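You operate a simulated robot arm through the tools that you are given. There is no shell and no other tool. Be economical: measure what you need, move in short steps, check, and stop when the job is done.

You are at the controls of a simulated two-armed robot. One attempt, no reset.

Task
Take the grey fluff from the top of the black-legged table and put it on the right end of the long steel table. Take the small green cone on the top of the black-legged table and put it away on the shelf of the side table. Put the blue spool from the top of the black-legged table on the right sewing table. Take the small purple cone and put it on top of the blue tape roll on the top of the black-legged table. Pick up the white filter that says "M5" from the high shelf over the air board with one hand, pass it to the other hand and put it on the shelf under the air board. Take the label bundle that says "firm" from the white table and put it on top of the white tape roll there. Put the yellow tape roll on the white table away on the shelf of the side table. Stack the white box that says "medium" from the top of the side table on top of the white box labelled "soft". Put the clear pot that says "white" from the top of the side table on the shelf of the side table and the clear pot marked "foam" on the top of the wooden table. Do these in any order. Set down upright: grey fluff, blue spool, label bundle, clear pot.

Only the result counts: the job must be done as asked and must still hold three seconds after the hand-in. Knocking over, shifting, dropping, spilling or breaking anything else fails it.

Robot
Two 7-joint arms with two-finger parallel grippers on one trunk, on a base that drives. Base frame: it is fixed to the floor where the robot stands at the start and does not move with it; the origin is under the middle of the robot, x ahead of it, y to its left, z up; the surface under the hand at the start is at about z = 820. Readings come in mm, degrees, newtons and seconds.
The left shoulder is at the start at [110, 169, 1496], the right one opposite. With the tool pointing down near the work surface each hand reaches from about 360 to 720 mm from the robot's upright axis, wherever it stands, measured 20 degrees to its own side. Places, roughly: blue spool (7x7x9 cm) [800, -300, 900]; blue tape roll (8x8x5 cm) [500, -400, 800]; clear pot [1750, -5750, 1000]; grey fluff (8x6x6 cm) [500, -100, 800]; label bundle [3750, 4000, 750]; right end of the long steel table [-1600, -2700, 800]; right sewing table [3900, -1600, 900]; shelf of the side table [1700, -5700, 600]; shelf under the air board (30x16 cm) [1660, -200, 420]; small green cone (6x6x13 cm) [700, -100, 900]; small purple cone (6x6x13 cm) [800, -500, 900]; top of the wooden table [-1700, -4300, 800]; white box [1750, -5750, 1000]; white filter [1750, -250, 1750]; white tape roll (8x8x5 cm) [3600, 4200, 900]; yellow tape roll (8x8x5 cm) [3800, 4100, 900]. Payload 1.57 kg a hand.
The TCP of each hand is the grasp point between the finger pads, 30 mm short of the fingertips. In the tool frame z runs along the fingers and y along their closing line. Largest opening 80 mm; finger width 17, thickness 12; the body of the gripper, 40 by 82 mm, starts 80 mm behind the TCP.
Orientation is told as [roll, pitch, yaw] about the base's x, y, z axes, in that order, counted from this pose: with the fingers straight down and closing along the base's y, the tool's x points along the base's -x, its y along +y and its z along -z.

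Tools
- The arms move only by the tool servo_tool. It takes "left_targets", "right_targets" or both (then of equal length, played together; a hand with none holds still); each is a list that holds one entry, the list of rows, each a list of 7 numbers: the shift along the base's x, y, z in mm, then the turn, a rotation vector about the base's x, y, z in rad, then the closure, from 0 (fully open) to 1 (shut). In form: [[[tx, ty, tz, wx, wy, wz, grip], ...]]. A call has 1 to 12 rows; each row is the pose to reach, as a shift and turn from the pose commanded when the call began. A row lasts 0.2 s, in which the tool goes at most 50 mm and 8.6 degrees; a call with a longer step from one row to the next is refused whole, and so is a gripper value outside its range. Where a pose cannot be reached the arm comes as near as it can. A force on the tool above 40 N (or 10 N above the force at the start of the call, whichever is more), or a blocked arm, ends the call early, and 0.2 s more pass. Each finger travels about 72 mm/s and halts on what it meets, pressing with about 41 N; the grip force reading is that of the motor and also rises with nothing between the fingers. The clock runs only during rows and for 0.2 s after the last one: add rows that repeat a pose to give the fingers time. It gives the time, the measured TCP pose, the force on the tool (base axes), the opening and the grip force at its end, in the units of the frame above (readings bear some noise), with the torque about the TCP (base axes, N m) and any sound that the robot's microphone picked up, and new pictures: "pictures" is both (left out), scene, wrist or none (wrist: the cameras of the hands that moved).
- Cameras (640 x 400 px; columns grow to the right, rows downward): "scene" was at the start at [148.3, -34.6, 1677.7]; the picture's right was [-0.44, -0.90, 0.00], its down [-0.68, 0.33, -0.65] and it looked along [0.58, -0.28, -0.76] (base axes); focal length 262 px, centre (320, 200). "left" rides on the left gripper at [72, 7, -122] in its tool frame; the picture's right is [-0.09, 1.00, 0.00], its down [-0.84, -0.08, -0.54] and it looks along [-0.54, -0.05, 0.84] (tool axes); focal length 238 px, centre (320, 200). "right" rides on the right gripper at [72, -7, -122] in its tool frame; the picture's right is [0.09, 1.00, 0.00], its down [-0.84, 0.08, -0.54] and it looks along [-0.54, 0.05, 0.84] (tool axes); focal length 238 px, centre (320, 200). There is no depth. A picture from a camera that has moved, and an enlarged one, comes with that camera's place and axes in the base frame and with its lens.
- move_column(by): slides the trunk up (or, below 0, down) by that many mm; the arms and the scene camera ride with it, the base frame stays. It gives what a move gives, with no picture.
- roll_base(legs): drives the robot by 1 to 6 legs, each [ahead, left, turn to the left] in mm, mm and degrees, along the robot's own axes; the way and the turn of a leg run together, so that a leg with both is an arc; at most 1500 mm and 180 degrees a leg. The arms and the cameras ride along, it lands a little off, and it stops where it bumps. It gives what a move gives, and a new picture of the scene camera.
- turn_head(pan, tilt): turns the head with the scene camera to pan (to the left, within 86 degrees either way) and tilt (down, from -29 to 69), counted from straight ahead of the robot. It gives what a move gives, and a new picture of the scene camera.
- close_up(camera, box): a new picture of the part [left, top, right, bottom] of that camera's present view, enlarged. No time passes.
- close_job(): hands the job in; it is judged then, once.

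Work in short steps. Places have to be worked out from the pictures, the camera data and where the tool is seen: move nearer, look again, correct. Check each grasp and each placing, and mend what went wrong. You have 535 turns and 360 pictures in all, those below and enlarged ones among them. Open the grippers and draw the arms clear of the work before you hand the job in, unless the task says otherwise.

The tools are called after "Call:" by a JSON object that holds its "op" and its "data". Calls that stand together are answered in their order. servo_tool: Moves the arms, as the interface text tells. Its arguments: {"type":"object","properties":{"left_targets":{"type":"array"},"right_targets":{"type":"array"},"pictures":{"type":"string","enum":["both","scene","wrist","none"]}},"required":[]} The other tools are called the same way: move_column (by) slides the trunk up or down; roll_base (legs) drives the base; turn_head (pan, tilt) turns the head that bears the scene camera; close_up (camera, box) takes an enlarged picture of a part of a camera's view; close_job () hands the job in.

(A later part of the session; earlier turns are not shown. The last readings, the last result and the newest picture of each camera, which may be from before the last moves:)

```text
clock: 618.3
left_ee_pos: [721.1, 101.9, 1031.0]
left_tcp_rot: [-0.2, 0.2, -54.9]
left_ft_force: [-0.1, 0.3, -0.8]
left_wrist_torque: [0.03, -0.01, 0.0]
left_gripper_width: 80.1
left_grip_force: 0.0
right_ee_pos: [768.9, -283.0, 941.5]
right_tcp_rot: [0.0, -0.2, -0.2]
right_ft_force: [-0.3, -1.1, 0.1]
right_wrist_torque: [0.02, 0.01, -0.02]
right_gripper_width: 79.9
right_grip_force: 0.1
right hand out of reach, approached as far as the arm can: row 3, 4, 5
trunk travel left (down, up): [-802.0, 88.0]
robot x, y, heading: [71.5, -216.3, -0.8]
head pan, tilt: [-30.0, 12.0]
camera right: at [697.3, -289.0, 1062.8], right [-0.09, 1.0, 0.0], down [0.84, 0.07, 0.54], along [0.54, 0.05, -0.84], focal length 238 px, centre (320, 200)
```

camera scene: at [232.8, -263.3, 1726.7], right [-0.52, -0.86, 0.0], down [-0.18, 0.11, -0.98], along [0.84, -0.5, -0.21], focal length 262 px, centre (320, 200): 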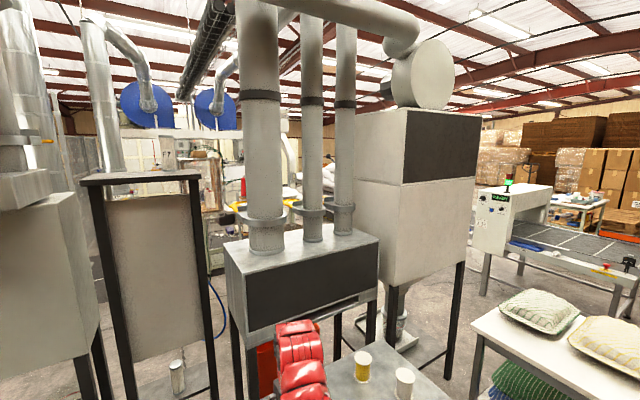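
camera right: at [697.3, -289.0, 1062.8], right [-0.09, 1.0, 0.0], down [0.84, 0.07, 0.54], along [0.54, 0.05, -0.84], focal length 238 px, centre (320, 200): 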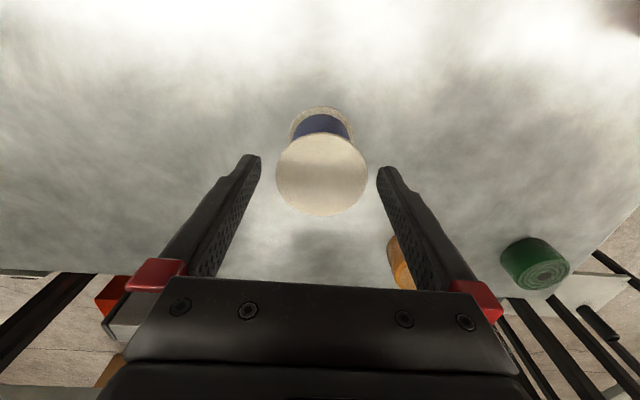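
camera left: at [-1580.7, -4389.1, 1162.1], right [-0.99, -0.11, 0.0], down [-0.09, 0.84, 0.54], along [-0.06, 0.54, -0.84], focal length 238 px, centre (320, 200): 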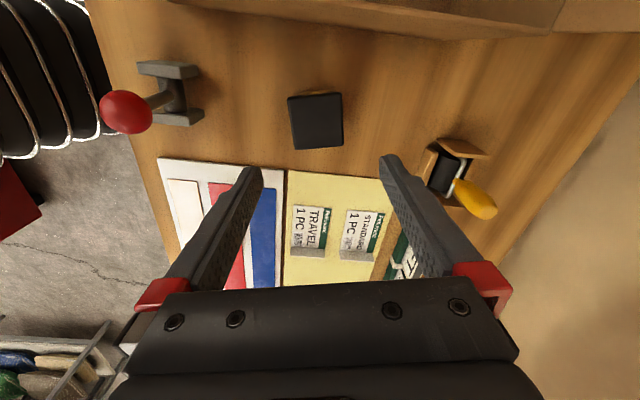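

At the reach limit, so I drive 32 mm ahead and finish the descent.

Call:
{"op": "roll_base", "data": {"legs": [[32, 0, 0]]}}

Call:
{"op": "servo_tool", "data": {"right_targets": [[[-10, 1, 0, 0, 0, 0, 0], [-26, 2, -10, 0, 0, 0, 0], [-26, 2, -40, 0, 0, 0, 0], [-26, 2, -72, 0, 0, 0, 0], [-26, 2, -72, 0, 0, 0, 0]]], "pictures": "wrist"}}

```text
clock: 619.2
left_ee_pos: [748.6, 103.0, 1034.8]
left_tcp_rot: [0.1, 0.1, -54.9]
left_ft_force: [-0.8, -0.1, 0.7]
left_wrist_torque: [0.01, -0.05, 0.03]
left_gripper_width: 80.0
left_grip_force: 0.0
right_ee_pos: [797.7, -281.0, 943.4]
right_tcp_rot: [0.0, -0.4, 0.0]
right_ft_force: [-0.6, 0.2, 0.5]
right_wrist_torque: [0.04, -0.03, 0.01]
right_gripper_width: 80.0
right_grip_force: 0.1
trunk travel left (down, up): [-802.0, 88.0]
robot x, y, heading: [106.3, -213.9, -1.2]
head pan, tilt: [-30.0, 12.0]
camera scene: at [258.1, -263.7, 1727.5], right [-0.52, -0.86, 0.0], down [-0.17, 0.11, -0.98], along [0.84, -0.5, -0.2], focal length 262 px, centre (320, 200)
```

scene: 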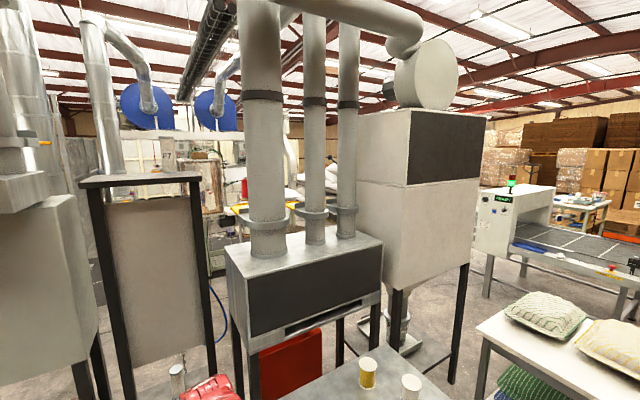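

```text
clock: 620.4
left_ee_pos: [752.7, 103.7, 1031.5]
left_tcp_rot: [-0.2, 0.3, -54.8]
left_ft_force: [0.0, 0.0, -0.2]
left_wrist_torque: [0.02, -0.02, -0.01]
left_gripper_width: 80.2
left_grip_force: 0.1
right_ee_pos: [772.6, -278.8, 867.3]
right_tcp_rot: [-0.1, 0.0, -0.2]
right_ft_force: [-1.1, -0.4, 0.1]
right_wrist_torque: [0.0, 0.01, 0.0]
right_gripper_width: 80.0
right_grip_force: 0.0
trunk travel left (down, up): [-802.0, 88.0]
robot x, y, heading: [109.2, -213.6, -0.9]
head pan, tilt: [-30.0, 12.0]
camera right: at [699.8, -285.4, 989.5], right [-0.09, 1.0, 0.0], down [0.84, 0.08, 0.54], along [0.54, 0.05, -0.84], focal length 238 px, centre (320, 200)
```

right: 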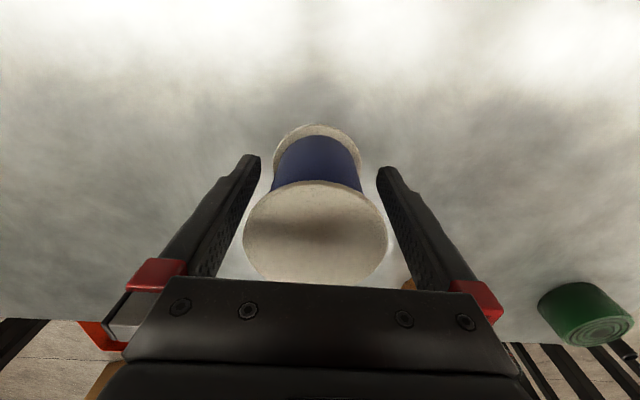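

Spool between the fingers. I close, lift, and check.

Call:
{"op": "servo_tool", "data": {"right_targets": [[[0, -1, 0, 0, 0, 0, 0.2], [0, -1, 0, 0, 0, 0, 1], [0, -1, 0, 0, 0, 0, 1], [0, -1, 0, 0, 0, 0, 1], [0, -1, 30, 0, 0, 0, 1], [-5, -1, 75, 0, 0, 0, 1], [-10, -1, 120, 0, 0, 0, 1], [-10, -1, 170, 0, 0, 0, 1], [-10, -1, 180, 0, 0, 0, 1]]], "pictures": "wrist"}}

```text
clock: 622.4
left_ee_pos: [751.9, 106.1, 1031.6]
left_tcp_rot: [-0.2, 0.1, -54.7]
left_ft_force: [-0.1, 0.8, 0.3]
left_wrist_torque: [-0.03, -0.02, -0.03]
left_gripper_width: 79.9
left_grip_force: 0.0
right_ee_pos: [762.2, -277.3, 1050.4]
right_tcp_rot: [-0.1, -0.1, 0.1]
right_ft_force: [0.3, 0.8, -1.7]
right_wrist_torque: [-0.03, -0.01, 0.0]
right_gripper_width: 65.7
right_grip_force: 40.5
trunk travel left (down, up): [-802.0, 88.0]
robot x, y, heading: [102.9, -216.8, -1.2]
head pan, tilt: [-30.0, 12.0]
camera right: at [689.8, -284.4, 1172.7], right [-0.09, 1.0, 0.0], down [0.84, 0.08, 0.54], along [0.54, 0.05, -0.84], focal length 238 px, centre (320, 200)
```

right: 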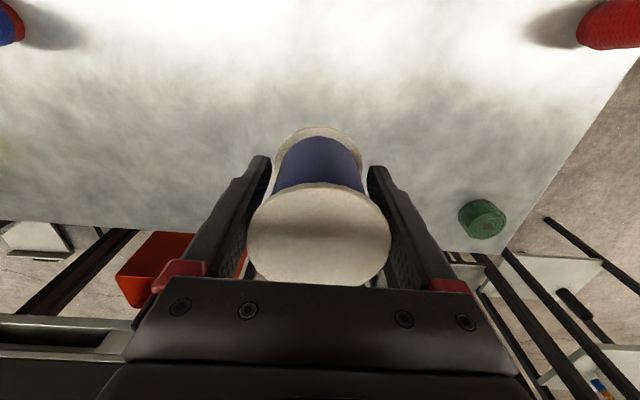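

Spool held (66 mm). I drive around the south to the sewing tables.

Call:
{"op": "roll_base", "data": {"legs": [[-720, 0, 1], [0, -1450, 0], [0, -950, 0], [1450, 0, 0], [1450, 0, 0]]}}

Call:
{"op": "turn_head", "data": {"pan": 25, "tilt": 20}}

```text
clock: 651.3
left_ee_pos: [2895.4, -2394.5, 1032.4]
left_tcp_rot: [-0.2, 0.2, -55.0]
left_ft_force: [1.1, -0.3, 0.8]
left_wrist_torque: [0.04, -0.02, 0.02]
left_gripper_width: 80.2
left_grip_force: 0.0
right_ee_pos: [2906.5, -2779.2, 1049.1]
right_tcp_rot: [0.0, 0.0, -0.1]
right_ft_force: [0.7, 0.0, -2.5]
right_wrist_torque: [-0.02, 0.03, 0.01]
right_gripper_width: 65.6
right_grip_force: 41.0
trunk travel left (down, up): [-802.0, 88.0]
robot x, y, heading: [2247.6, -2714.8, -1.0]
head pan, tilt: [-30.0, 12.0]
camera scene: at [2406.6, -2761.4, 1726.7], right [-0.51, -0.86, 0.0], down [-0.18, 0.11, -0.98], along [0.84, -0.5, -0.21], focal length 262 px, centre (320, 200)
```

scene: 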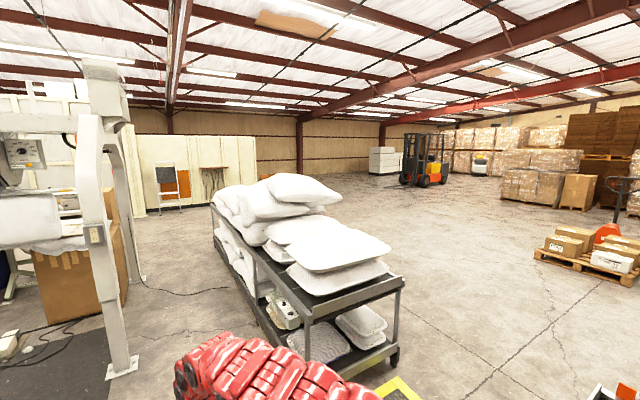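

```text
clock: 652.5
left_ee_pos: [2894.4, -2394.3, 1031.4]
left_tcp_rot: [-0.2, 0.3, -54.9]
left_ft_force: [-0.4, 0.1, -0.9]
left_wrist_torque: [0.03, 0.03, 0.03]
left_gripper_width: 79.9
left_grip_force: 0.1
right_ee_pos: [2905.5, -2778.2, 1049.2]
right_tcp_rot: [0.0, 0.0, -0.2]
right_ft_force: [-0.9, 0.1, -1.3]
right_wrist_torque: [-0.01, 0.02, 0.01]
right_gripper_width: 65.6
right_grip_force: 41.0
trunk travel left (down, up): [-802.0, 88.0]
robot x, y, heading: [2251.9, -2710.4, -1.1]
head pan, tilt: [25.0, 20.0]
camera scene: at [2412.1, -2675.6, 1713.6], right [0.41, -0.91, 0.0], down [-0.31, -0.14, -0.94], along [0.86, 0.38, -0.34], focal length 262 px, centre (320, 200)
```

scene: 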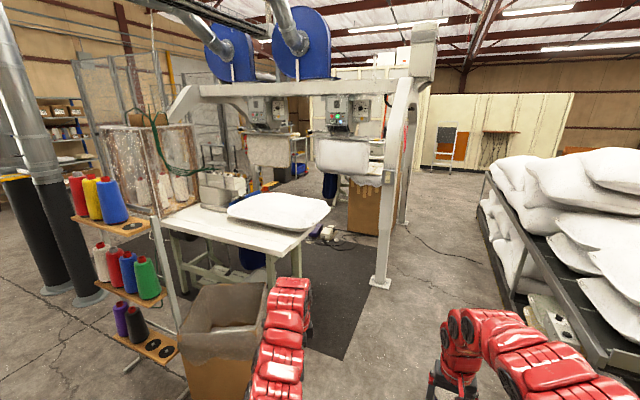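

The right sewing table spans x≈3610–4200, south edge y≈−1830; its south-west part is free. I drive to (3700,−2540) and face north.

Call:
{"op": "roll_base", "data": {"legs": [[1450, 190, 0], [0, 0, 91]]}}

Call:
{"op": "turn_head", "data": {"pan": 0, "tilt": 40}}

```text
clock: 663.7
left_ee_pos: [3404.9, -1910.2, 1033.2]
left_tcp_rot: [-0.2, 0.3, 35.1]
left_ft_force: [-0.4, 0.4, -0.6]
left_wrist_torque: [0.05, 0.03, 0.04]
left_gripper_width: 80.2
left_grip_force: 0.0
right_ee_pos: [3789.5, -1899.0, 1048.9]
right_tcp_rot: [0.0, -0.1, 89.9]
right_ft_force: [0.1, 0.1, -1.6]
right_wrist_torque: [-0.01, 0.0, 0.01]
right_gripper_width: 65.9
right_grip_force: 40.3
trunk travel left (down, up): [-802.0, 88.0]
robot x, y, heading: [3719.6, -2553.2, 89.1]
head pan, tilt: [25.0, 20.0]
camera scene: at [3683.6, -2391.7, 1713.6], right [0.91, 0.41, 0.0], down [0.14, -0.31, -0.94], along [-0.38, 0.86, -0.34], focal length 262 px, centre (320, 200)
```

scene: 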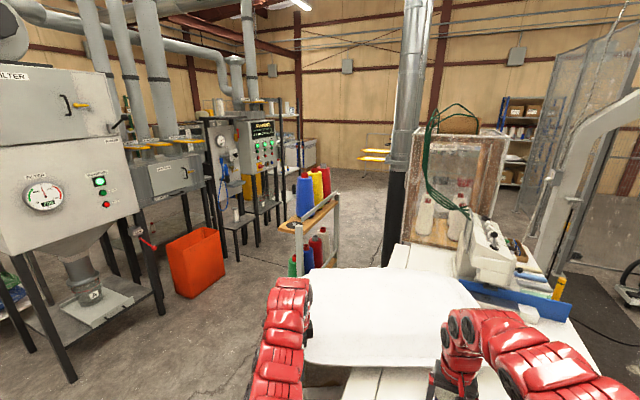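

```text
clock: 664.6
left_ee_pos: [3405.4, -1909.5, 1032.2]
left_tcp_rot: [-0.2, 0.2, 35.1]
left_ft_force: [-1.0, -0.7, 0.5]
left_wrist_torque: [-0.02, 0.01, -0.01]
left_gripper_width: 79.8
left_grip_force: 0.1
right_ee_pos: [3789.5, -1899.7, 1049.0]
right_tcp_rot: [0.0, -0.1, 89.8]
right_ft_force: [0.0, 0.5, -1.9]
right_wrist_torque: [-0.06, 0.01, 0.02]
right_gripper_width: 65.8
right_grip_force: 40.9
trunk travel left (down, up): [-802.0, 88.0]
robot x, y, heading: [3721.0, -2556.8, 89.0]
head pan, tilt: [0.0, 40.0]
camera scene: at [3722.8, -2391.8, 1682.3], right [1.0, -0.02, 0.0], down [-0.01, -0.64, -0.77], along [0.01, 0.77, -0.64], focal length 262 px, centre (320, 200)
```

scene: 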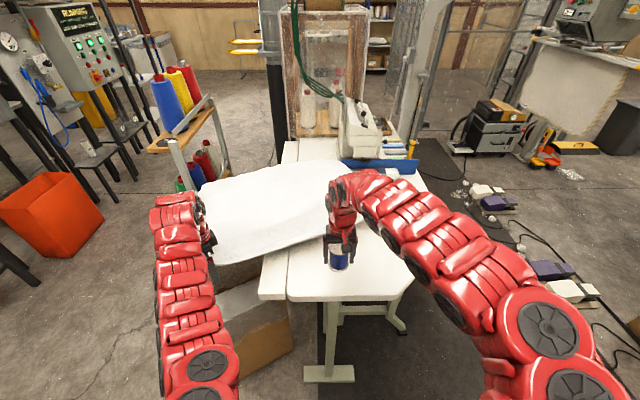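

The free area is the table's right front; I drive so that the spool is above (3920,−1720).

Call:
{"op": "roll_base", "data": {"legs": [[180, -132, 0]]}}

Call:
{"op": "close_up", "data": {"camera": "right", "box": [0, 0, 640, 400]}}

```text
clock: 665.8
left_ee_pos: [3440.1, -1852.4, 1031.2]
left_tcp_rot: [-0.5, 1.2, 36.3]
left_ft_force: [-0.1, 0.6, -0.7]
left_wrist_torque: [-0.04, 0.01, -0.01]
left_gripper_width: 79.8
left_grip_force: 0.0
right_ee_pos: [3835.1, -1835.1, 1049.1]
right_tcp_rot: [0.0, 0.0, 90.1]
right_ft_force: [0.1, 0.2, -1.5]
right_wrist_torque: [0.0, 0.04, -0.01]
right_gripper_width: 65.6
right_grip_force: 40.6
trunk travel left (down, up): [-802.0, 88.0]
robot x, y, heading: [3769.2, -2495.2, 89.0]
head pan, tilt: [0.0, 40.0]
stopped in leg 1: the force on the tool passed its limit at 48 N (the readings are from after the stop); the commanded pose is now the measured one
camera scene: at [3769.6, -2326.5, 1682.0], right [1.0, -0.01, 0.0], down [-0.01, -0.64, -0.77], along [0.01, 0.77, -0.64], focal length 262 px, centre (320, 200)
```

scene: 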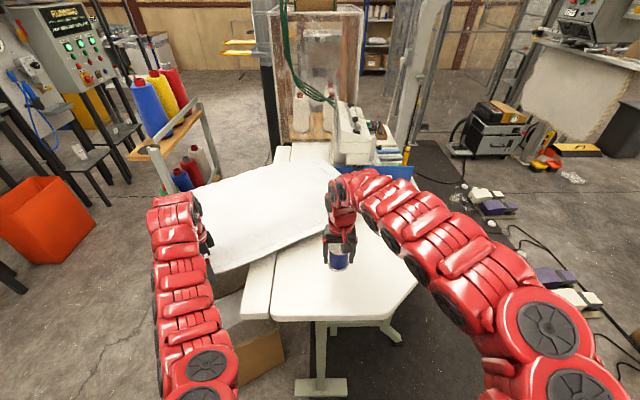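

```text
1.00 times, centred on (320, 200) of right (not enlarged: the box is as wide or as high as the picture)
camera zoom: at [3840.3, -1905.8, 1171.2], right [-1.0, -0.09, 0.0], down [-0.08, 0.84, 0.54], along [-0.05, 0.54, -0.84], focal length 238 px, centre (320, 200)
```

zoom: 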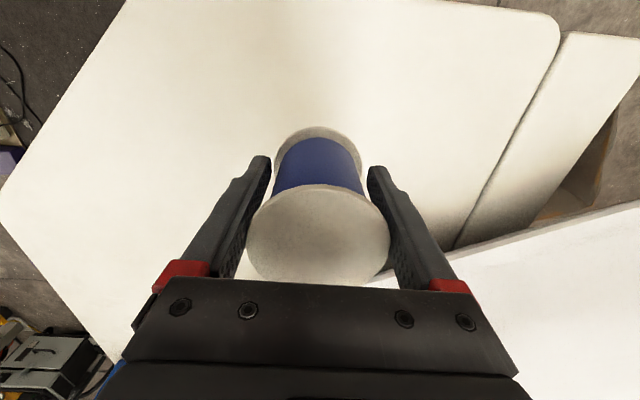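

The left hand brushed the pillow. I retract it, and since the spool is already over free table, I place it here (slightly further in).

Call:
{"op": "servo_tool", "data": {"left_targets": [[[-10, -20, 15, 0, 0, 0, 0], [-25, -45, 35, 0, 0, 0, 0], [-40, -70, 50, 0, 0, 0, 0], [-50, -90, 60, 0, 0, 0, 0], [-50, -90, 60, 0, 0, 0, 0], [-50, -90, 60, 0, 0, 0, 0], [-50, -90, 60, 0, 0, 0, 0], [-50, -90, 60, 0, 0, 0, 0]]], "right_targets": [[[10, 20, -20, 0, 0, 0, 1], [20, 35, -60, 0, 0, 0, 1], [20, 35, -105, 0, 0, 0, 1], [20, 35, -145, 0, 0, 0, 1], [20, 35, -170, 0, 0, 0, 1], [20, 35, -180, 0, 0, 0, 1], [20, 35, -187, 0, 0, 0, 1], [20, 35, -194, 0, 0, 0, 1]]], "pictures": "wrist"}}

```text
clock: 666.6
left_ee_pos: [3426.1, -1882.6, 1053.8]
left_tcp_rot: [-0.4, 1.1, 36.3]
left_ft_force: [-0.2, 0.0, 0.7]
left_wrist_torque: [0.04, -0.01, 0.01]
left_gripper_width: 80.2
left_grip_force: 0.1
left hand out of reach, approached as far as the arm can: row 2, 3
right_ee_pos: [3855.4, -1796.1, 958.6]
right_tcp_rot: [0.1, -0.7, 90.0]
right_ft_force: [0.1, -0.1, -1.1]
right_wrist_torque: [0.02, 0.0, 0.0]
right_gripper_width: 65.7
right_grip_force: 41.1
trunk travel left (down, up): [-802.0, 88.0]
robot x, y, heading: [3769.8, -2490.7, 89.1]
head pan, tilt: [0.0, 40.0]
stopped in row 3 (right hand): the force on the tool passed its limit at 68 N (the readings are from after the stop); the commanded pose is now the measured one
camera right: at [3861.9, -1870.3, 1080.1], right [-1.0, -0.09, 0.0], down [-0.08, 0.83, 0.55], along [-0.05, 0.55, -0.83], focal length 238 px, centre (320, 200)
camera left: at [3365.0, -1915.6, 1177.0], right [-0.52, 0.86, -0.01], down [0.73, 0.44, 0.53], along [0.46, 0.26, -0.85], focal length 238 px, centre (320, 200)
```

right: 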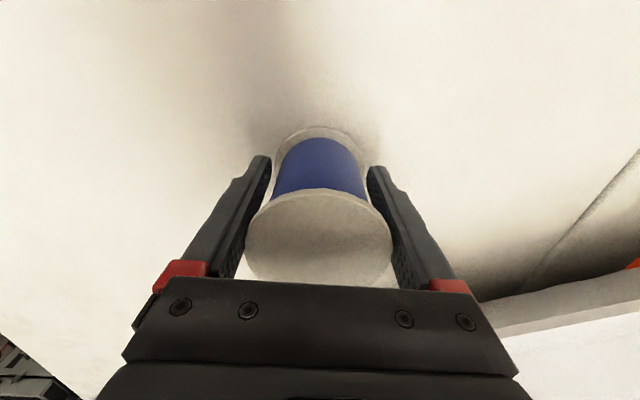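
left: 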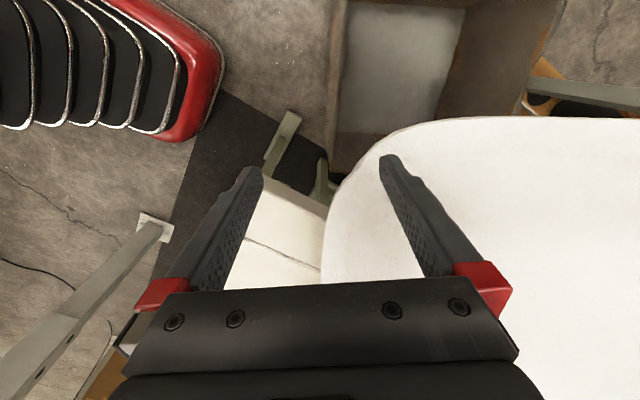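

The table top is at z≈910 — contact already. I lower the last millimetres gently and release.

Call:
{"op": "servo_tool", "data": {"right_targets": [[[0, 0, -2, 0, 0, 0, 1], [0, 0, -4, 0, 0, 0, 1], [0, 0, -6, 0, 0, 0, 1], [0, 0, -8, 0, 0, 0, 1]]], "pictures": "none"}}

```text
clock: 667.6
left_ee_pos: [3426.2, -1884.8, 1055.8]
left_tcp_rot: [-0.3, 1.1, 36.2]
left_ft_force: [-0.6, 0.5, 0.5]
left_wrist_torque: [0.03, -0.01, 0.01]
left_gripper_width: 79.8
left_grip_force: 0.1
right_ee_pos: [3854.6, -1795.1, 958.0]
right_tcp_rot: [0.0, -1.5, 90.1]
right_ft_force: [0.4, -9.6, 23.0]
right_wrist_torque: [-0.38, -0.44, -0.1]
right_gripper_width: 65.7
right_grip_force: 40.6
trunk travel left (down, up): [-802.0, 88.0]
robot x, y, heading: [3768.4, -2489.8, 89.0]
head pan, tilt: [0.0, 40.0]
stopped in row 4 (right hand): the force on the tool passed its limit at 43 N (the readings are from after the stop); the commanded pose is now the measured one
```

Call:
{"op": "servo_tool", "data": {"right_targets": [[[0, 0, 3, 0, 0.02, 0, 1], [0, 0, 3, 0, 0.02, 0, 0.3], [0, 0, 3, 0, 0.02, 0, 0.05], [0, 0, 3, 0, 0.02, 0, 0], [0, 0, 3, 0, 0.02, 0, 0], [0, 0, 40, 0, 0.02, 0, 0], [0, -10, 80, 0, 0.02, 0, 0], [0, -20, 120, 0, 0.02, 0, 0]]], "pictures": "both"}}

```text
clock: 669.4
left_ee_pos: [3426.1, -1881.3, 1054.8]
left_tcp_rot: [-0.5, 1.1, 36.5]
left_ft_force: [-0.1, 0.4, 0.1]
left_wrist_torque: [-0.01, 0.02, 0.01]
left_gripper_width: 79.9
left_grip_force: 0.0
right_ee_pos: [3856.3, -1816.0, 1074.8]
right_tcp_rot: [1.2, -1.2, 90.0]
right_ft_force: [-0.1, -0.2, 0.2]
right_wrist_torque: [0.01, -0.01, 0.01]
right_gripper_width: 79.9
right_grip_force: 0.0
trunk travel left (down, up): [-802.0, 88.0]
robot x, y, heading: [3773.0, -2494.1, 89.4]
head pan, tilt: [0.0, 40.0]
camera scene: at [3770.7, -2329.2, 1682.4], right [1.0, -0.01, 0.0], down [-0.01, -0.64, -0.77], along [0.01, 0.77, -0.64], focal length 262 px, centre (320, 200)
camera right: at [3864.8, -1889.4, 1195.5], right [-1.0, -0.09, 0.02], down [-0.07, 0.83, 0.56], along [-0.07, 0.56, -0.83], focal length 238 px, centre (320, 200)
```

scene: 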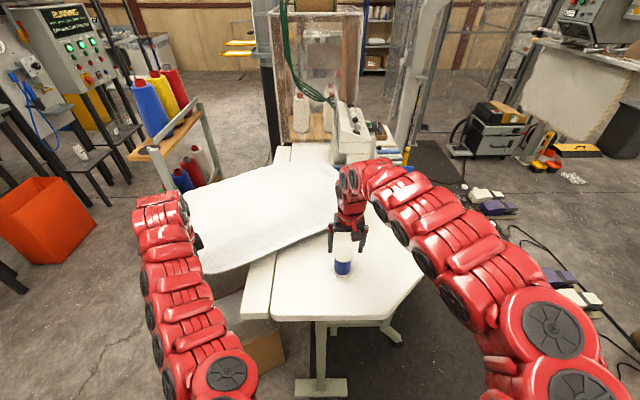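
right: 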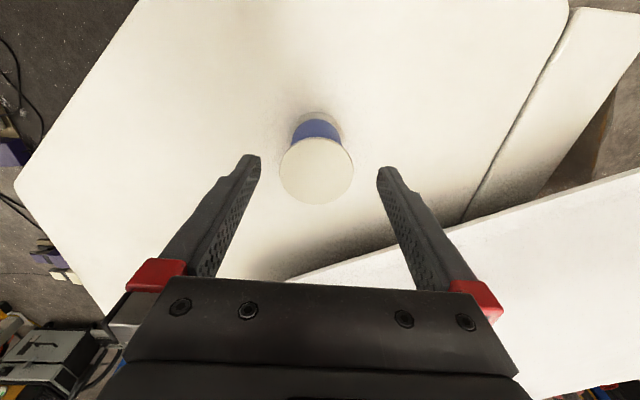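

The spool stands on the right sewing table. Now I drive back west and north toward the white table.

Call:
{"op": "roll_base", "data": {"legs": [[-250, 0, 0.5], [0, 1450, 0], [0, 1450, 0], [0, 1450, 0], [1450, 0, 0], [1450, 0, 0]]}}

```text
clock: 704.7
left_ee_pos: [-773.5, 670.4, 1054.0]
left_tcp_rot: [-0.3, 1.0, 35.8]
left_ft_force: [0.5, 0.1, -0.2]
left_wrist_torque: [0.02, 0.02, 0.01]
left_gripper_width: 80.0
left_grip_force: 0.0
right_ee_pos: [-343.9, 732.1, 1074.9]
right_tcp_rot: [1.2, -1.1, 89.6]
right_ft_force: [-0.2, 0.4, 0.1]
right_wrist_torque: [-0.03, 0.05, 0.01]
right_gripper_width: 79.9
right_grip_force: 0.1
trunk travel left (down, up): [-802.0, 88.0]
robot x, y, heading: [-436.0, 55.6, 88.6]
head pan, tilt: [0.0, 40.0]
camera scene: at [-434.4, 219.3, 1682.3], right [1.0, -0.02, 0.0], down [-0.02, -0.64, -0.77], along [0.02, 0.77, -0.64], focal length 262 px, centre (320, 200)
```

scene: 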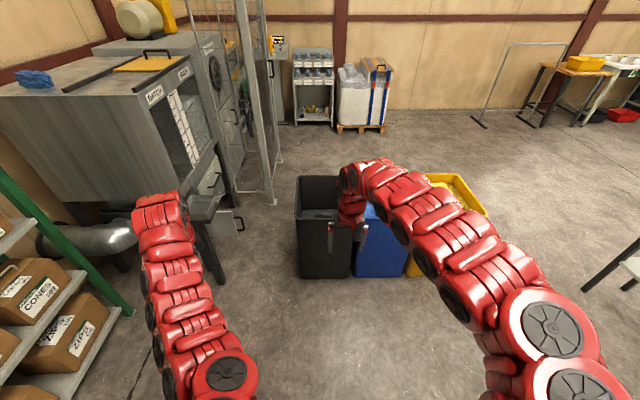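

I head northeast past the bins and the rack toward the white table.

Call:
{"op": "roll_base", "data": {"legs": [[0, 0, -43.6], [1400, -277, 0], [955, 530, 0], [1149, -159, 0], [1149, -159, 0]]}}

Call:
{"op": "turn_head", "data": {"pan": 10, "tilt": 20}}

```text
clock: 730.3
left_ee_pos: [3271.1, 3902.3, 1054.1]
left_tcp_rot: [-0.6, 1.1, -12.0]
left_ft_force: [0.4, -1.1, 1.2]
left_wrist_torque: [0.0, 0.01, 0.03]
left_gripper_width: 79.8
left_grip_force: 0.0
right_ee_pos: [3607.5, 3626.6, 1074.1]
right_tcp_rot: [1.1, -1.2, 41.8]
right_ft_force: [0.2, 0.5, -0.5]
right_wrist_torque: [0.01, -0.01, 0.0]
right_gripper_width: 80.1
right_grip_force: 0.0
trunk travel left (down, up): [-802.0, 88.0]
robot x, y, heading: [3040.9, 3242.5, 40.9]
head pan, tilt: [0.0, 40.0]
camera scene: at [3165.8, 3348.2, 1682.3], right [0.65, -0.76, 0.0], down [-0.49, -0.42, -0.77], along [0.58, 0.5, -0.64], focal length 262 px, centre (320, 200)
```

scene: 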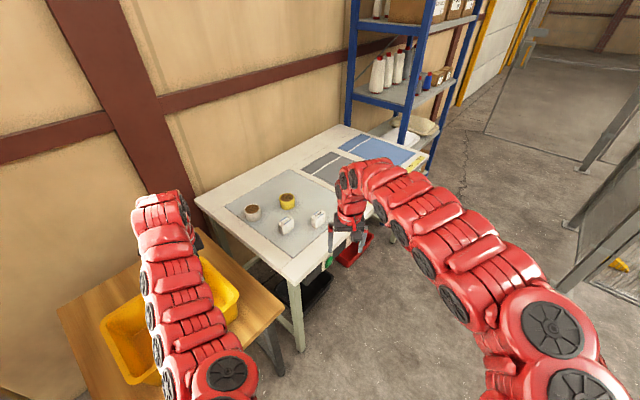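

```text
clock: 731.1
left_ee_pos: [3271.3, 3903.2, 1054.0]
left_tcp_rot: [-0.4, 1.1, -12.0]
left_ft_force: [-0.2, -0.5, 0.3]
left_wrist_torque: [-0.02, -0.03, -0.01]
left_gripper_width: 80.0
left_grip_force: 0.0
right_ee_pos: [3607.4, 3626.8, 1073.8]
right_tcp_rot: [1.1, -1.1, 41.7]
right_ft_force: [-0.5, 1.6, -0.1]
right_wrist_torque: [0.0, 0.0, -0.01]
right_gripper_width: 80.1
right_grip_force: 0.0
trunk travel left (down, up): [-802.0, 88.0]
robot x, y, heading: [3043.4, 3238.9, 40.5]
head pan, tilt: [10.0, 20.0]
camera scene: at [3160.6, 3365.0, 1713.6], right [0.77, -0.63, 0.0], down [-0.22, -0.27, -0.94], along [0.59, 0.73, -0.34], focal length 262 px, centre (320, 200)
```

scene: 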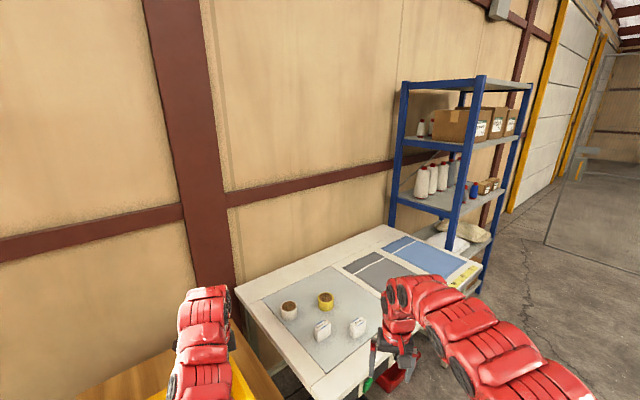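

I zoom to find which bundle says "firm".

Call:
{"op": "close_up", "data": {"camera": "scene", "box": [250, 280, 410, 380]}}

```text
4.00 times, centred on (330, 330) of scene
camera zoom: at [3160.6, 3365.0, 1713.6], right [0.77, -0.63, 0.0], down [-0.22, -0.27, -0.94], along [0.59, 0.73, -0.34], focal length 1049 px, centre (280, -320)
```

zoom: 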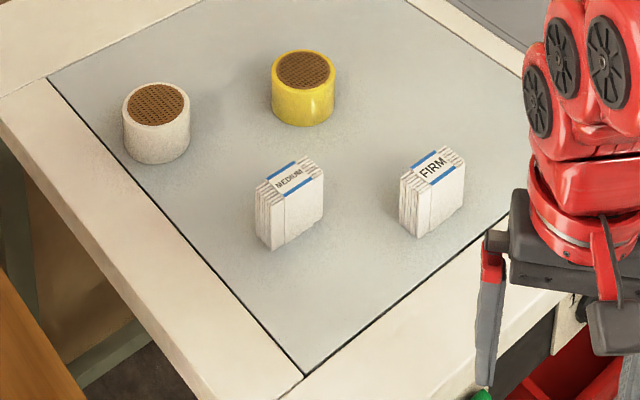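

"FIRM" is the right-hand bundle at ≈(3813,3918), about 75×28×68 mm, long side along x. I face north and move in front of the table.

Call:
{"op": "roll_base", "data": {"legs": [[0, 0, 49.5], [150, -760, 0]]}}

Call:
{"op": "turn_head", "data": {"pan": 0, "tilt": 50}}

```text
clock: 737.4
left_ee_pos: [3427.3, 4002.0, 1054.5]
left_tcp_rot: [-0.5, 1.1, 36.7]
left_ft_force: [-0.1, -0.1, 0.8]
left_wrist_torque: [-0.02, 0.02, -0.01]
left_gripper_width: 79.7
left_grip_force: 0.0
right_ee_pos: [3855.9, 4070.8, 1073.9]
right_tcp_rot: [1.0, -1.2, 90.4]
right_ft_force: [-0.8, 0.6, 0.5]
right_wrist_torque: [-0.01, -0.01, 0.01]
right_gripper_width: 80.2
right_grip_force: 0.1
trunk travel left (down, up): [-802.0, 88.0]
robot x, y, heading: [3773.0, 3387.7, 89.3]
head pan, tilt: [10.0, 20.0]
camera scene: at [3756.6, 3563.6, 1713.7], right [0.99, 0.17, 0.0], down [0.06, -0.34, -0.94], along [-0.16, 0.93, -0.34], focal length 262 px, centre (320, 200)
```

scene: 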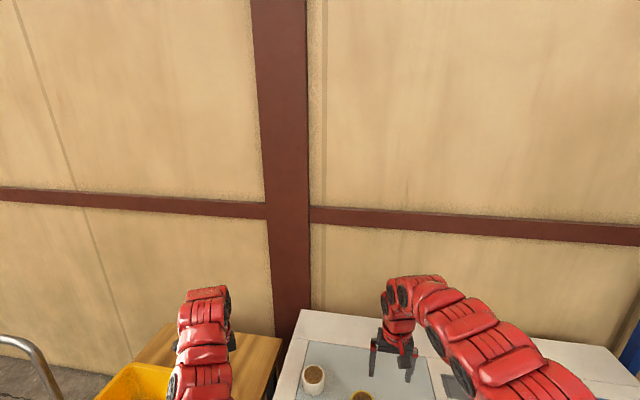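

```text
clock: 738.3
left_ee_pos: [3426.7, 4001.5, 1053.6]
left_tcp_rot: [-0.5, 1.1, 36.7]
left_ft_force: [0.2, 0.1, 0.4]
left_wrist_torque: [-0.01, -0.01, 0.01]
left_gripper_width: 79.9
left_grip_force: 0.1
right_ee_pos: [3855.8, 4071.2, 1073.8]
right_tcp_rot: [1.1, -1.2, 90.4]
right_ft_force: [0.1, 0.5, -0.3]
right_wrist_torque: [0.03, 0.0, 0.05]
right_gripper_width: 79.8
right_grip_force: 0.0
trunk travel left (down, up): [-802.0, 88.0]
robot x, y, heading: [3771.2, 3391.2, 89.3]
head pan, tilt: [0.0, 50.0]
camera scene: at [3772.6, 3548.8, 1668.2], right [1.0, -0.01, 0.0], down [-0.01, -0.77, -0.64], along [0.01, 0.64, -0.77], focal length 262 px, centre (320, 200)
```

scene: 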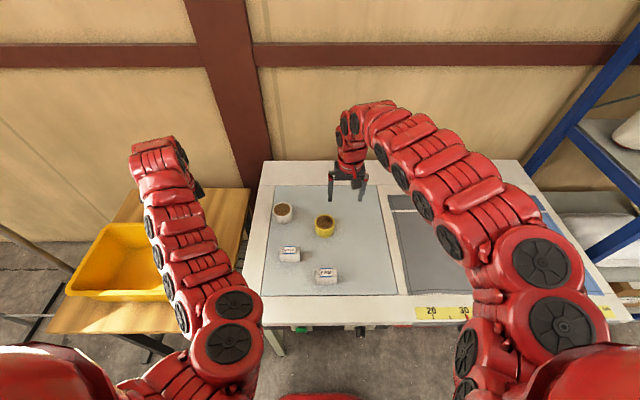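

FIRM ≈(3797,3890), white roll ≈(3643,4146), yellow ≈(3799,4090). I bring the left hand above FIRM with yaw set to close along y.

Call:
{"op": "servo_tool", "data": {"left_targets": [[[41, -12, -5, 0, 0, -0.08, 0], [82, -24, -10, 0, 0, -0.16, 0], [123, -36, -15, 0, 0, -0.24, 0], [164, -48, -20, 0, 0, -0.32, 0], [205, -60, -25, 0, 0, -0.4, 0], [246, -72, -30, 0, 0, -0.48, 0], [287, -84, -35, 0, 0, -0.56, 0], [328, -96, -40, 0, 0, -0.64, 0], [370, -106, -45, 0, 0, -0.64, 0], [370, -106, -45, 0, 0, -0.64, 0]]], "pictures": "none"}}

Call:
{"op": "close_up", "data": {"camera": "left", "box": [0, 0, 640, 400]}}

```text
clock: 740.5
left_ee_pos: [3796.9, 3893.4, 983.6]
left_tcp_rot: [-0.3, 0.8, 0.0]
left_ft_force: [-0.6, -0.2, -0.8]
left_wrist_torque: [-0.01, -0.01, 0.03]
left_gripper_width: 79.6
left_grip_force: 0.0
left hand out of reach, approached as far as the arm can: row 1, 2, 3, 4, 5, 6, 7, 8, 9, 10
right_ee_pos: [3855.5, 4071.2, 1074.1]
right_tcp_rot: [1.2, -1.3, 90.4]
right_ft_force: [0.3, -0.5, -0.2]
right_wrist_torque: [0.0, 0.0, -0.05]
right_gripper_width: 79.9
right_grip_force: 0.0
trunk travel left (down, up): [-802.0, 88.0]
robot x, y, heading: [3772.9, 3393.9, 89.6]
head pan, tilt: [0.0, 50.0]
```

```text
1.00 times, centred on (320, 200) of left (not enlarged: the box is as wide or as high as the picture)
camera zoom: at [3725.1, 3901.0, 1105.4], right [0.09, 1.0, -0.01], down [0.84, -0.07, 0.53], along [0.53, -0.05, -0.85], focal length 238 px, centre (320, 200)
```

zoom: 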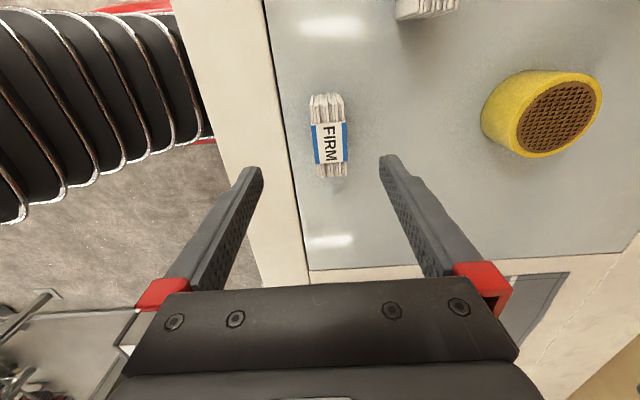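

FIRM's top is at about (3791,3902). I descend to z≈878.

Call:
{"op": "servo_tool", "data": {"left_targets": [[[-3, 5, -30, 0, -0.014, 0, 0], [-6, 9, -60, 0, -0.014, 0, 0], [-6, 9, -85, 0, -0.014, 0, 0], [-6, 9, -105, 0, -0.014, 0, 0], [-6, 9, -105, 0, -0.014, 0, 0]]], "pictures": "wrist"}}

```text
clock: 741.7
left_ee_pos: [3792.0, 3899.3, 878.2]
left_tcp_rot: [-0.3, 0.3, 0.0]
left_ft_force: [0.8, 0.2, -0.1]
left_wrist_torque: [-0.01, 0.02, 0.02]
left_gripper_width: 79.7
left_grip_force: 0.0
right_ee_pos: [3856.8, 4072.4, 1074.6]
right_tcp_rot: [1.1, -1.3, 90.4]
right_ft_force: [0.8, -0.4, 0.2]
right_wrist_torque: [0.01, -0.02, -0.02]
right_gripper_width: 80.1
right_grip_force: 0.0
trunk travel left (down, up): [-802.0, 88.0]
robot x, y, heading: [3776.5, 3391.6, 89.3]
head pan, tilt: [0.0, 50.0]
camera left: at [3721.2, 3908.7, 1000.6], right [0.09, 1.0, -0.01], down [0.84, -0.07, 0.54], along [0.54, -0.06, -0.84], focal length 238 px, centre (320, 200)
```

left: 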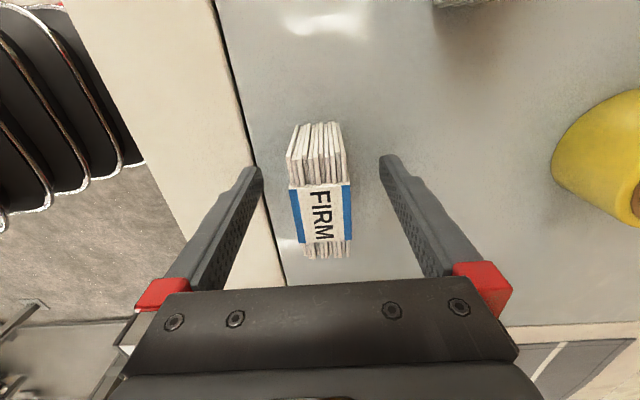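

Bundle spans x≈3770–3829. I shift 8 mm, close, and lift.

Call:
{"op": "servo_tool", "data": {"left_targets": [[[8, 1, -3, 0, 0, 0, 0.2], [8, 1, -3, 0, 0, 0, 0.5], [8, 1, -3, 0, 0, 0, 1], [8, 1, -3, 0, 0, 0, 1], [8, 1, -3, 0, 0, 0, 1], [8, 1, 30, 0, 0, 0, 1], [8, 1, 70, 0, 0, 0, 1], [8, 1, 105, 0, 0, 0, 1]]], "pictures": "wrist"}}

```text
clock: 743.5
left_ee_pos: [3800.6, 3901.3, 986.0]
left_tcp_rot: [-0.5, 0.4, 0.2]
left_ft_force: [0.4, 0.5, -0.7]
left_wrist_torque: [0.0, 0.02, -0.03]
left_gripper_width: 29.3
left_grip_force: 38.9
right_ee_pos: [3855.4, 4071.5, 1075.6]
right_tcp_rot: [1.1, -1.2, 90.3]
right_ft_force: [-0.1, -0.3, -0.2]
right_wrist_torque: [0.01, 0.04, 0.06]
right_gripper_width: 79.9
right_grip_force: 0.1
trunk travel left (down, up): [-802.0, 88.0]
robot x, y, heading: [3773.4, 3392.0, 89.4]
head pan, tilt: [0.0, 50.0]
camera left: at [3729.8, 3910.3, 1108.1], right [0.09, 1.0, -0.01], down [0.84, -0.07, 0.54], along [0.54, -0.06, -0.84], focal length 238 px, centre (320, 200)
```

left: 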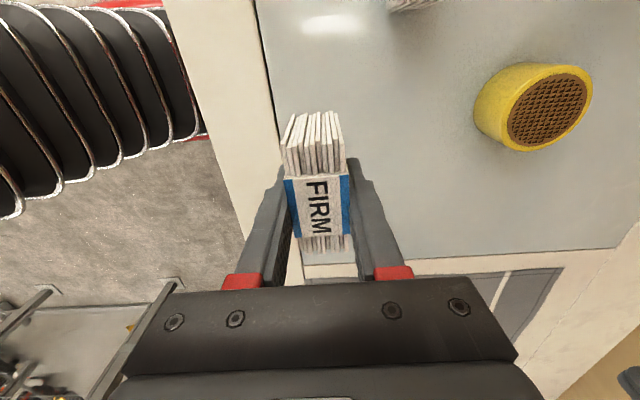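

Held (29 mm). I move the base nearer and bring the bundle above the white roll.

Call:
{"op": "roll_base", "data": {"legs": [[104, 50, 0]]}}

Call:
{"op": "servo_tool", "data": {"left_targets": [[[-20, 28, 5, 0, 0, 0, 1], [-42, 56, 10, 0, 0, 0, 1], [-64, 85, 10, 0, 0, 0, 1], [-86, 113, 10, 0, 0, 0, 1], [-107, 138, 10, 0, 0, 0, 1], [-107, 138, 10, 0, 0, 0, 1]]], "pictures": "wrist"}}

```text
clock: 744.8
left_ee_pos: [3754.9, 4007.6, 986.0]
left_tcp_rot: [-0.4, 0.4, 0.0]
left_ft_force: [0.1, 0.7, 0.1]
left_wrist_torque: [0.01, -0.03, -0.01]
left_gripper_width: 29.1
left_grip_force: 39.4
right_ee_pos: [3809.4, 4176.6, 1074.1]
right_tcp_rot: [1.2, -1.3, 90.1]
right_ft_force: [-0.5, -0.2, 0.0]
right_wrist_torque: [-0.03, -0.01, -0.02]
right_gripper_width: 80.1
right_grip_force: 0.2
trunk travel left (down, up): [-802.0, 88.0]
robot x, y, heading: [3725.7, 3497.0, 89.4]
head pan, tilt: [0.0, 50.0]
camera scene: at [3725.0, 3653.9, 1668.2], right [1.0, -0.01, 0.0], down [-0.01, -0.77, -0.64], along [0.01, 0.64, -0.77], focal length 262 px, centre (320, 200)
```

scene: 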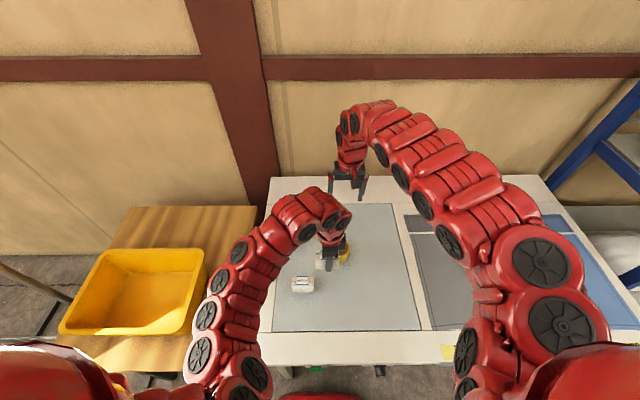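

```text
clock: 746.2
left_ee_pos: [3647.6, 4146.8, 995.4]
left_tcp_rot: [-0.5, 0.4, -0.2]
left_ft_force: [0.9, 0.1, -0.1]
left_wrist_torque: [0.0, 0.02, 0.05]
left_gripper_width: 29.3
left_grip_force: 38.7
right_ee_pos: [3809.4, 4176.8, 1074.7]
right_tcp_rot: [1.1, -1.3, 90.2]
right_ft_force: [0.2, -0.8, 0.0]
right_wrist_torque: [0.04, -0.02, 0.0]
right_gripper_width: 80.1
right_grip_force: 0.1
trunk travel left (down, up): [-802.0, 88.0]
robot x, y, heading: [3726.8, 3497.5, 89.8]
head pan, tilt: [0.0, 50.0]
camera left: at [3575.9, 4155.2, 1117.9], right [0.09, 1.0, -0.01], down [0.84, -0.08, 0.54], along [0.54, -0.06, -0.84], focal length 238 px, centre (320, 200)
```

left: 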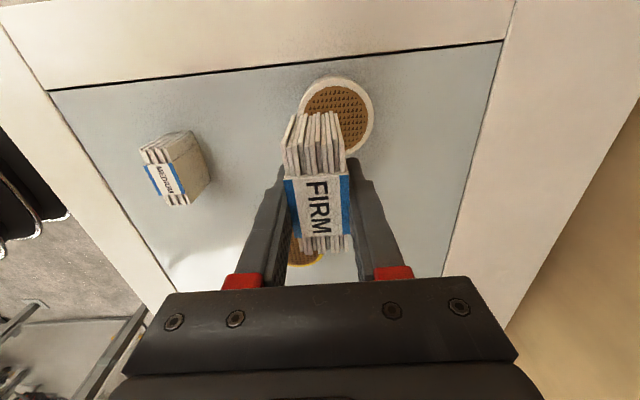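

The white roll's centre is ≈(3637,4164). I correct by (−12,+17) and lower partway.

Call:
{"op": "servo_tool", "data": {"left_targets": [[[-6, 9, 0, 0, 0, 0, 1], [-12, 17, -15, 0, 0, 0, 1], [-12, 17, -35, 0, 0, 0, 1], [-12, 17, -45, 0, 0, 0, 1], [-12, 17, -45, 0, 0, 0, 1]]], "pictures": "wrist"}}

```text
clock: 747.4
left_ee_pos: [3636.6, 4163.9, 950.0]
left_tcp_rot: [-0.5, 0.4, -0.1]
left_ft_force: [0.2, 0.0, -0.1]
left_wrist_torque: [0.02, 0.0, -0.01]
left_gripper_width: 29.2
left_grip_force: 39.0
right_ee_pos: [3808.8, 4176.4, 1073.8]
right_tcp_rot: [1.1, -1.2, 90.3]
right_ft_force: [-0.8, -0.3, -0.6]
right_wrist_torque: [0.0, 0.0, 0.02]
right_gripper_width: 79.8
right_grip_force: 0.0
trunk travel left (down, up): [-802.0, 88.0]
robot x, y, heading: [3724.3, 3494.2, 89.2]
head pan, tilt: [0.0, 50.0]
camera left: at [3564.0, 4173.2, 1072.4], right [0.09, 1.0, -0.01], down [0.84, -0.07, 0.54], along [0.54, -0.06, -0.84], focal length 238 px, centre (320, 200)
```

left: 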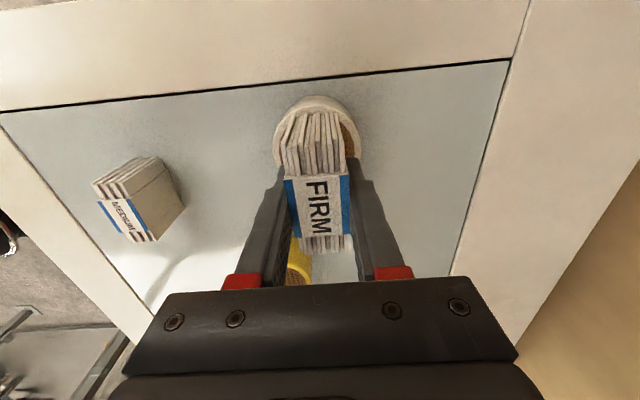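

Centred on the roll (top z≈855). I lower to contact.

Call:
{"op": "servo_tool", "data": {"left_targets": [[[0, -1, -18, 0, 0, 0, 1], [0, -1, -30, 0, 0, 0, 1], [0, -1, -36, 0, 0, 0, 1], [0, -1, -40, 0, 0, 0, 1], [0, -1, -44, 0, 0, 0, 1], [0, -1, -48, 0, 0, 0, 1], [0, -1, -52, 0, 0, 0, 1], [0, -1, -56, 0, 0, 0, 1], [0, -1, -60, 0, 0, 0, 1]]], "pictures": "none"}}

```text
clock: 748.4
left_ee_pos: [3635.5, 4164.2, 916.6]
left_tcp_rot: [0.1, 0.2, -0.1]
left_ft_force: [-0.7, -6.7, 24.7]
left_wrist_torque: [-0.3, 0.04, 0.0]
left_gripper_width: 29.3
left_grip_force: 38.6
right_ee_pos: [3808.9, 4174.3, 1076.1]
right_tcp_rot: [1.1, -1.3, 90.4]
right_ft_force: [0.1, 0.0, -0.4]
right_wrist_torque: [-0.03, 0.01, 0.03]
right_gripper_width: 80.1
right_grip_force: 0.2
trunk travel left (down, up): [-802.0, 88.0]
robot x, y, heading: [3727.9, 3496.0, 89.1]
head pan, tilt: [0.0, 50.0]
stopped in row 5 (left hand): the force on the tool passed its limit at 54 N (the readings are from after the stop); the commanded pose is now the measured one
```

Contact at z≈914. I ease off and release, then rise.

Call:
{"op": "servo_tool", "data": {"left_targets": [[[0, 0, 2, 0, 0, 0, 1], [0, 0, 2, 0, 0, 0, 0.75], [0, 0, 2, 0, 0, 0, 0.5], [0, 0, 2, 0, 0, 0, 0.2], [0, 0, 2, 0, 0, 0, 0], [0, 0, 2, 0, 0, 0, 0]]], "pictures": "wrist"}}

```text
clock: 749.8
left_ee_pos: [3635.6, 4164.2, 916.9]
left_tcp_rot: [-0.1, 0.2, -0.2]
left_ft_force: [-0.9, -2.6, 19.4]
left_wrist_torque: [0.88, 0.03, 0.03]
left_gripper_width: 80.1
left_grip_force: 0.0
right_ee_pos: [3808.7, 4175.5, 1076.0]
right_tcp_rot: [1.1, -1.3, 90.3]
right_ft_force: [0.1, -0.6, 0.3]
right_wrist_torque: [0.0, 0.01, -0.03]
right_gripper_width: 80.0
right_grip_force: 0.0
trunk travel left (down, up): [-802.0, 88.0]
robot x, y, heading: [3724.9, 3502.5, 89.6]
head pan, tilt: [0.0, 50.0]
camera left: at [3564.0, 4172.3, 1038.7], right [0.09, 1.0, 0.0], down [0.84, -0.08, 0.54], along [0.54, -0.05, -0.84], focal length 238 px, centre (320, 200)
```

left: 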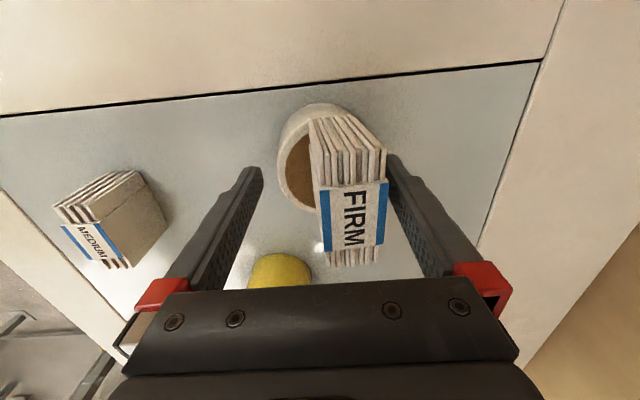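

The fingertips seem to be pressing on the roll's rim, and the bundle has shifted toward +y. I rise 4 mm only and look again.

Call:
{"op": "servo_tool", "data": {"left_targets": [[[0, 0, 4, 0, 0, 0, 0], [0, 0, 4, 0, 0, 0, 0]]], "pictures": "wrist"}}

Call:
{"op": "close_up", "data": {"camera": "scene", "box": [240, 180, 368, 260]}}

```text
clock: 750.4
left_ee_pos: [3635.2, 4163.1, 919.3]
left_tcp_rot: [-0.4, 0.3, -0.1]
left_ft_force: [-0.2, -1.5, 0.5]
left_wrist_torque: [0.0, -0.01, 0.01]
left_gripper_width: 80.1
left_grip_force: 0.1
right_ee_pos: [3809.4, 4176.8, 1075.3]
right_tcp_rot: [1.1, -1.2, 90.4]
right_ft_force: [0.6, -0.2, 0.5]
right_wrist_torque: [0.04, 0.02, 0.02]
right_gripper_width: 80.2
right_grip_force: 0.0
trunk travel left (down, up): [-802.0, 88.0]
robot x, y, heading: [3722.2, 3498.4, 89.7]
head pan, tilt: [0.0, 50.0]
camera left: at [3563.1, 4172.8, 1041.2], right [0.09, 1.0, -0.01], down [0.84, -0.07, 0.54], along [0.54, -0.06, -0.84], focal length 238 px, centre (320, 200)
```

left: 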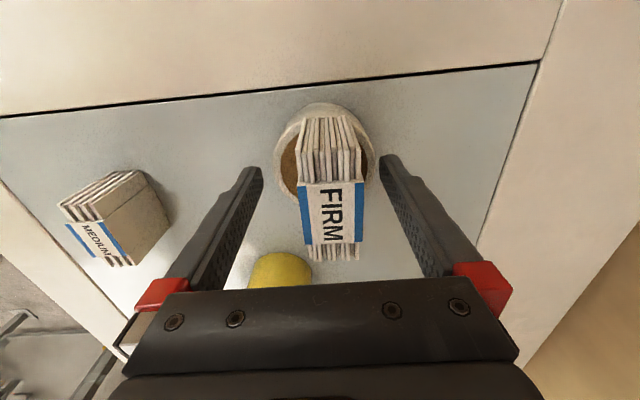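

```text
5.00 times, centred on (304, 220) of scene
camera zoom: at [3724.5, 3654.5, 1668.0], right [1.0, -0.01, 0.0], down [-0.01, -0.77, -0.64], along [0.01, 0.64, -0.77], focal length 1312 px, centre (400, 100)
```

zoom: 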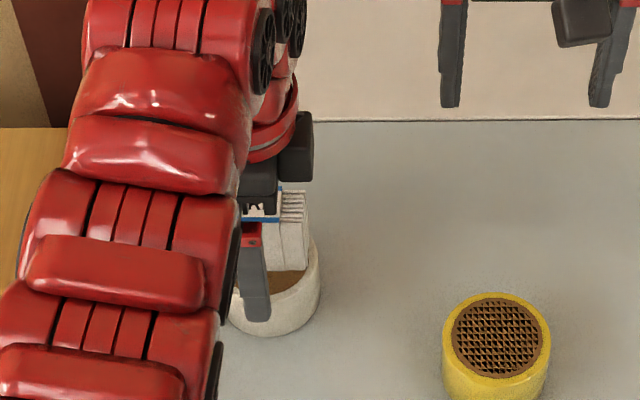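

It settled back upright over the roll. I rise clear and look.

Call:
{"op": "servo_tool", "data": {"left_targets": [[[0, 0, 20, 0, 0, 0, 0], [0, 0, 50, 0, 0, 0, 0], [0, 0, 85, 0, 0, 0, 0], [0, -30, 100, 0, 0, 0, 0]]], "pictures": "wrist"}}

Call:
{"op": "close_up", "data": {"camera": "left", "box": [240, 60, 400, 160]}}

```text
clock: 751.4
left_ee_pos: [3633.5, 4131.9, 1019.8]
left_tcp_rot: [-0.4, 0.3, 0.0]
left_ft_force: [0.9, -0.6, -0.1]
left_wrist_torque: [0.04, 0.06, 0.02]
left_gripper_width: 80.0
left_grip_force: 0.1
right_ee_pos: [3808.6, 4175.9, 1074.8]
right_tcp_rot: [1.0, -1.3, 90.2]
right_ft_force: [-0.2, 0.6, 0.5]
right_wrist_torque: [0.04, -0.03, 0.03]
right_gripper_width: 80.0
right_grip_force: 0.0
trunk travel left (down, up): [-802.0, 88.0]
robot x, y, heading: [3725.9, 3500.4, 89.4]
head pan, tilt: [0.0, 50.0]
camera left: at [3561.4, 4140.4, 1142.2], right [0.09, 1.0, -0.01], down [0.84, -0.07, 0.54], along [0.54, -0.05, -0.84], focal length 238 px, centre (320, 200)
```

left: 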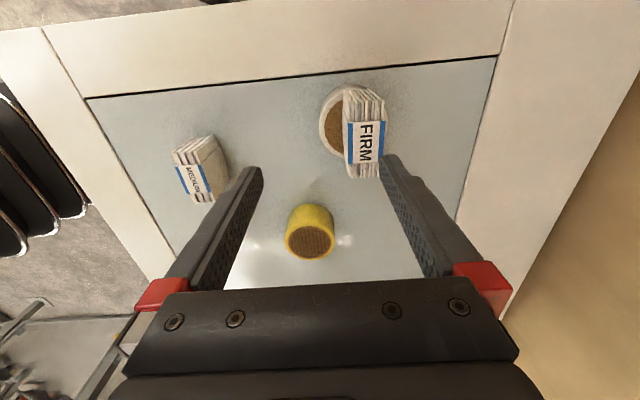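

```text
4.00 times, centred on (320, 110) of left
camera zoom: at [3561.4, 4140.4, 1142.2], right [0.09, 1.0, -0.01], down [0.84, -0.07, 0.54], along [0.54, -0.05, -0.84], focal length 953 px, centre (320, 560)
```

zoom: 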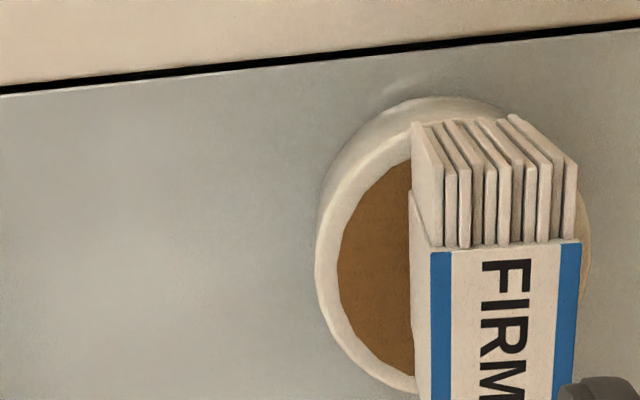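

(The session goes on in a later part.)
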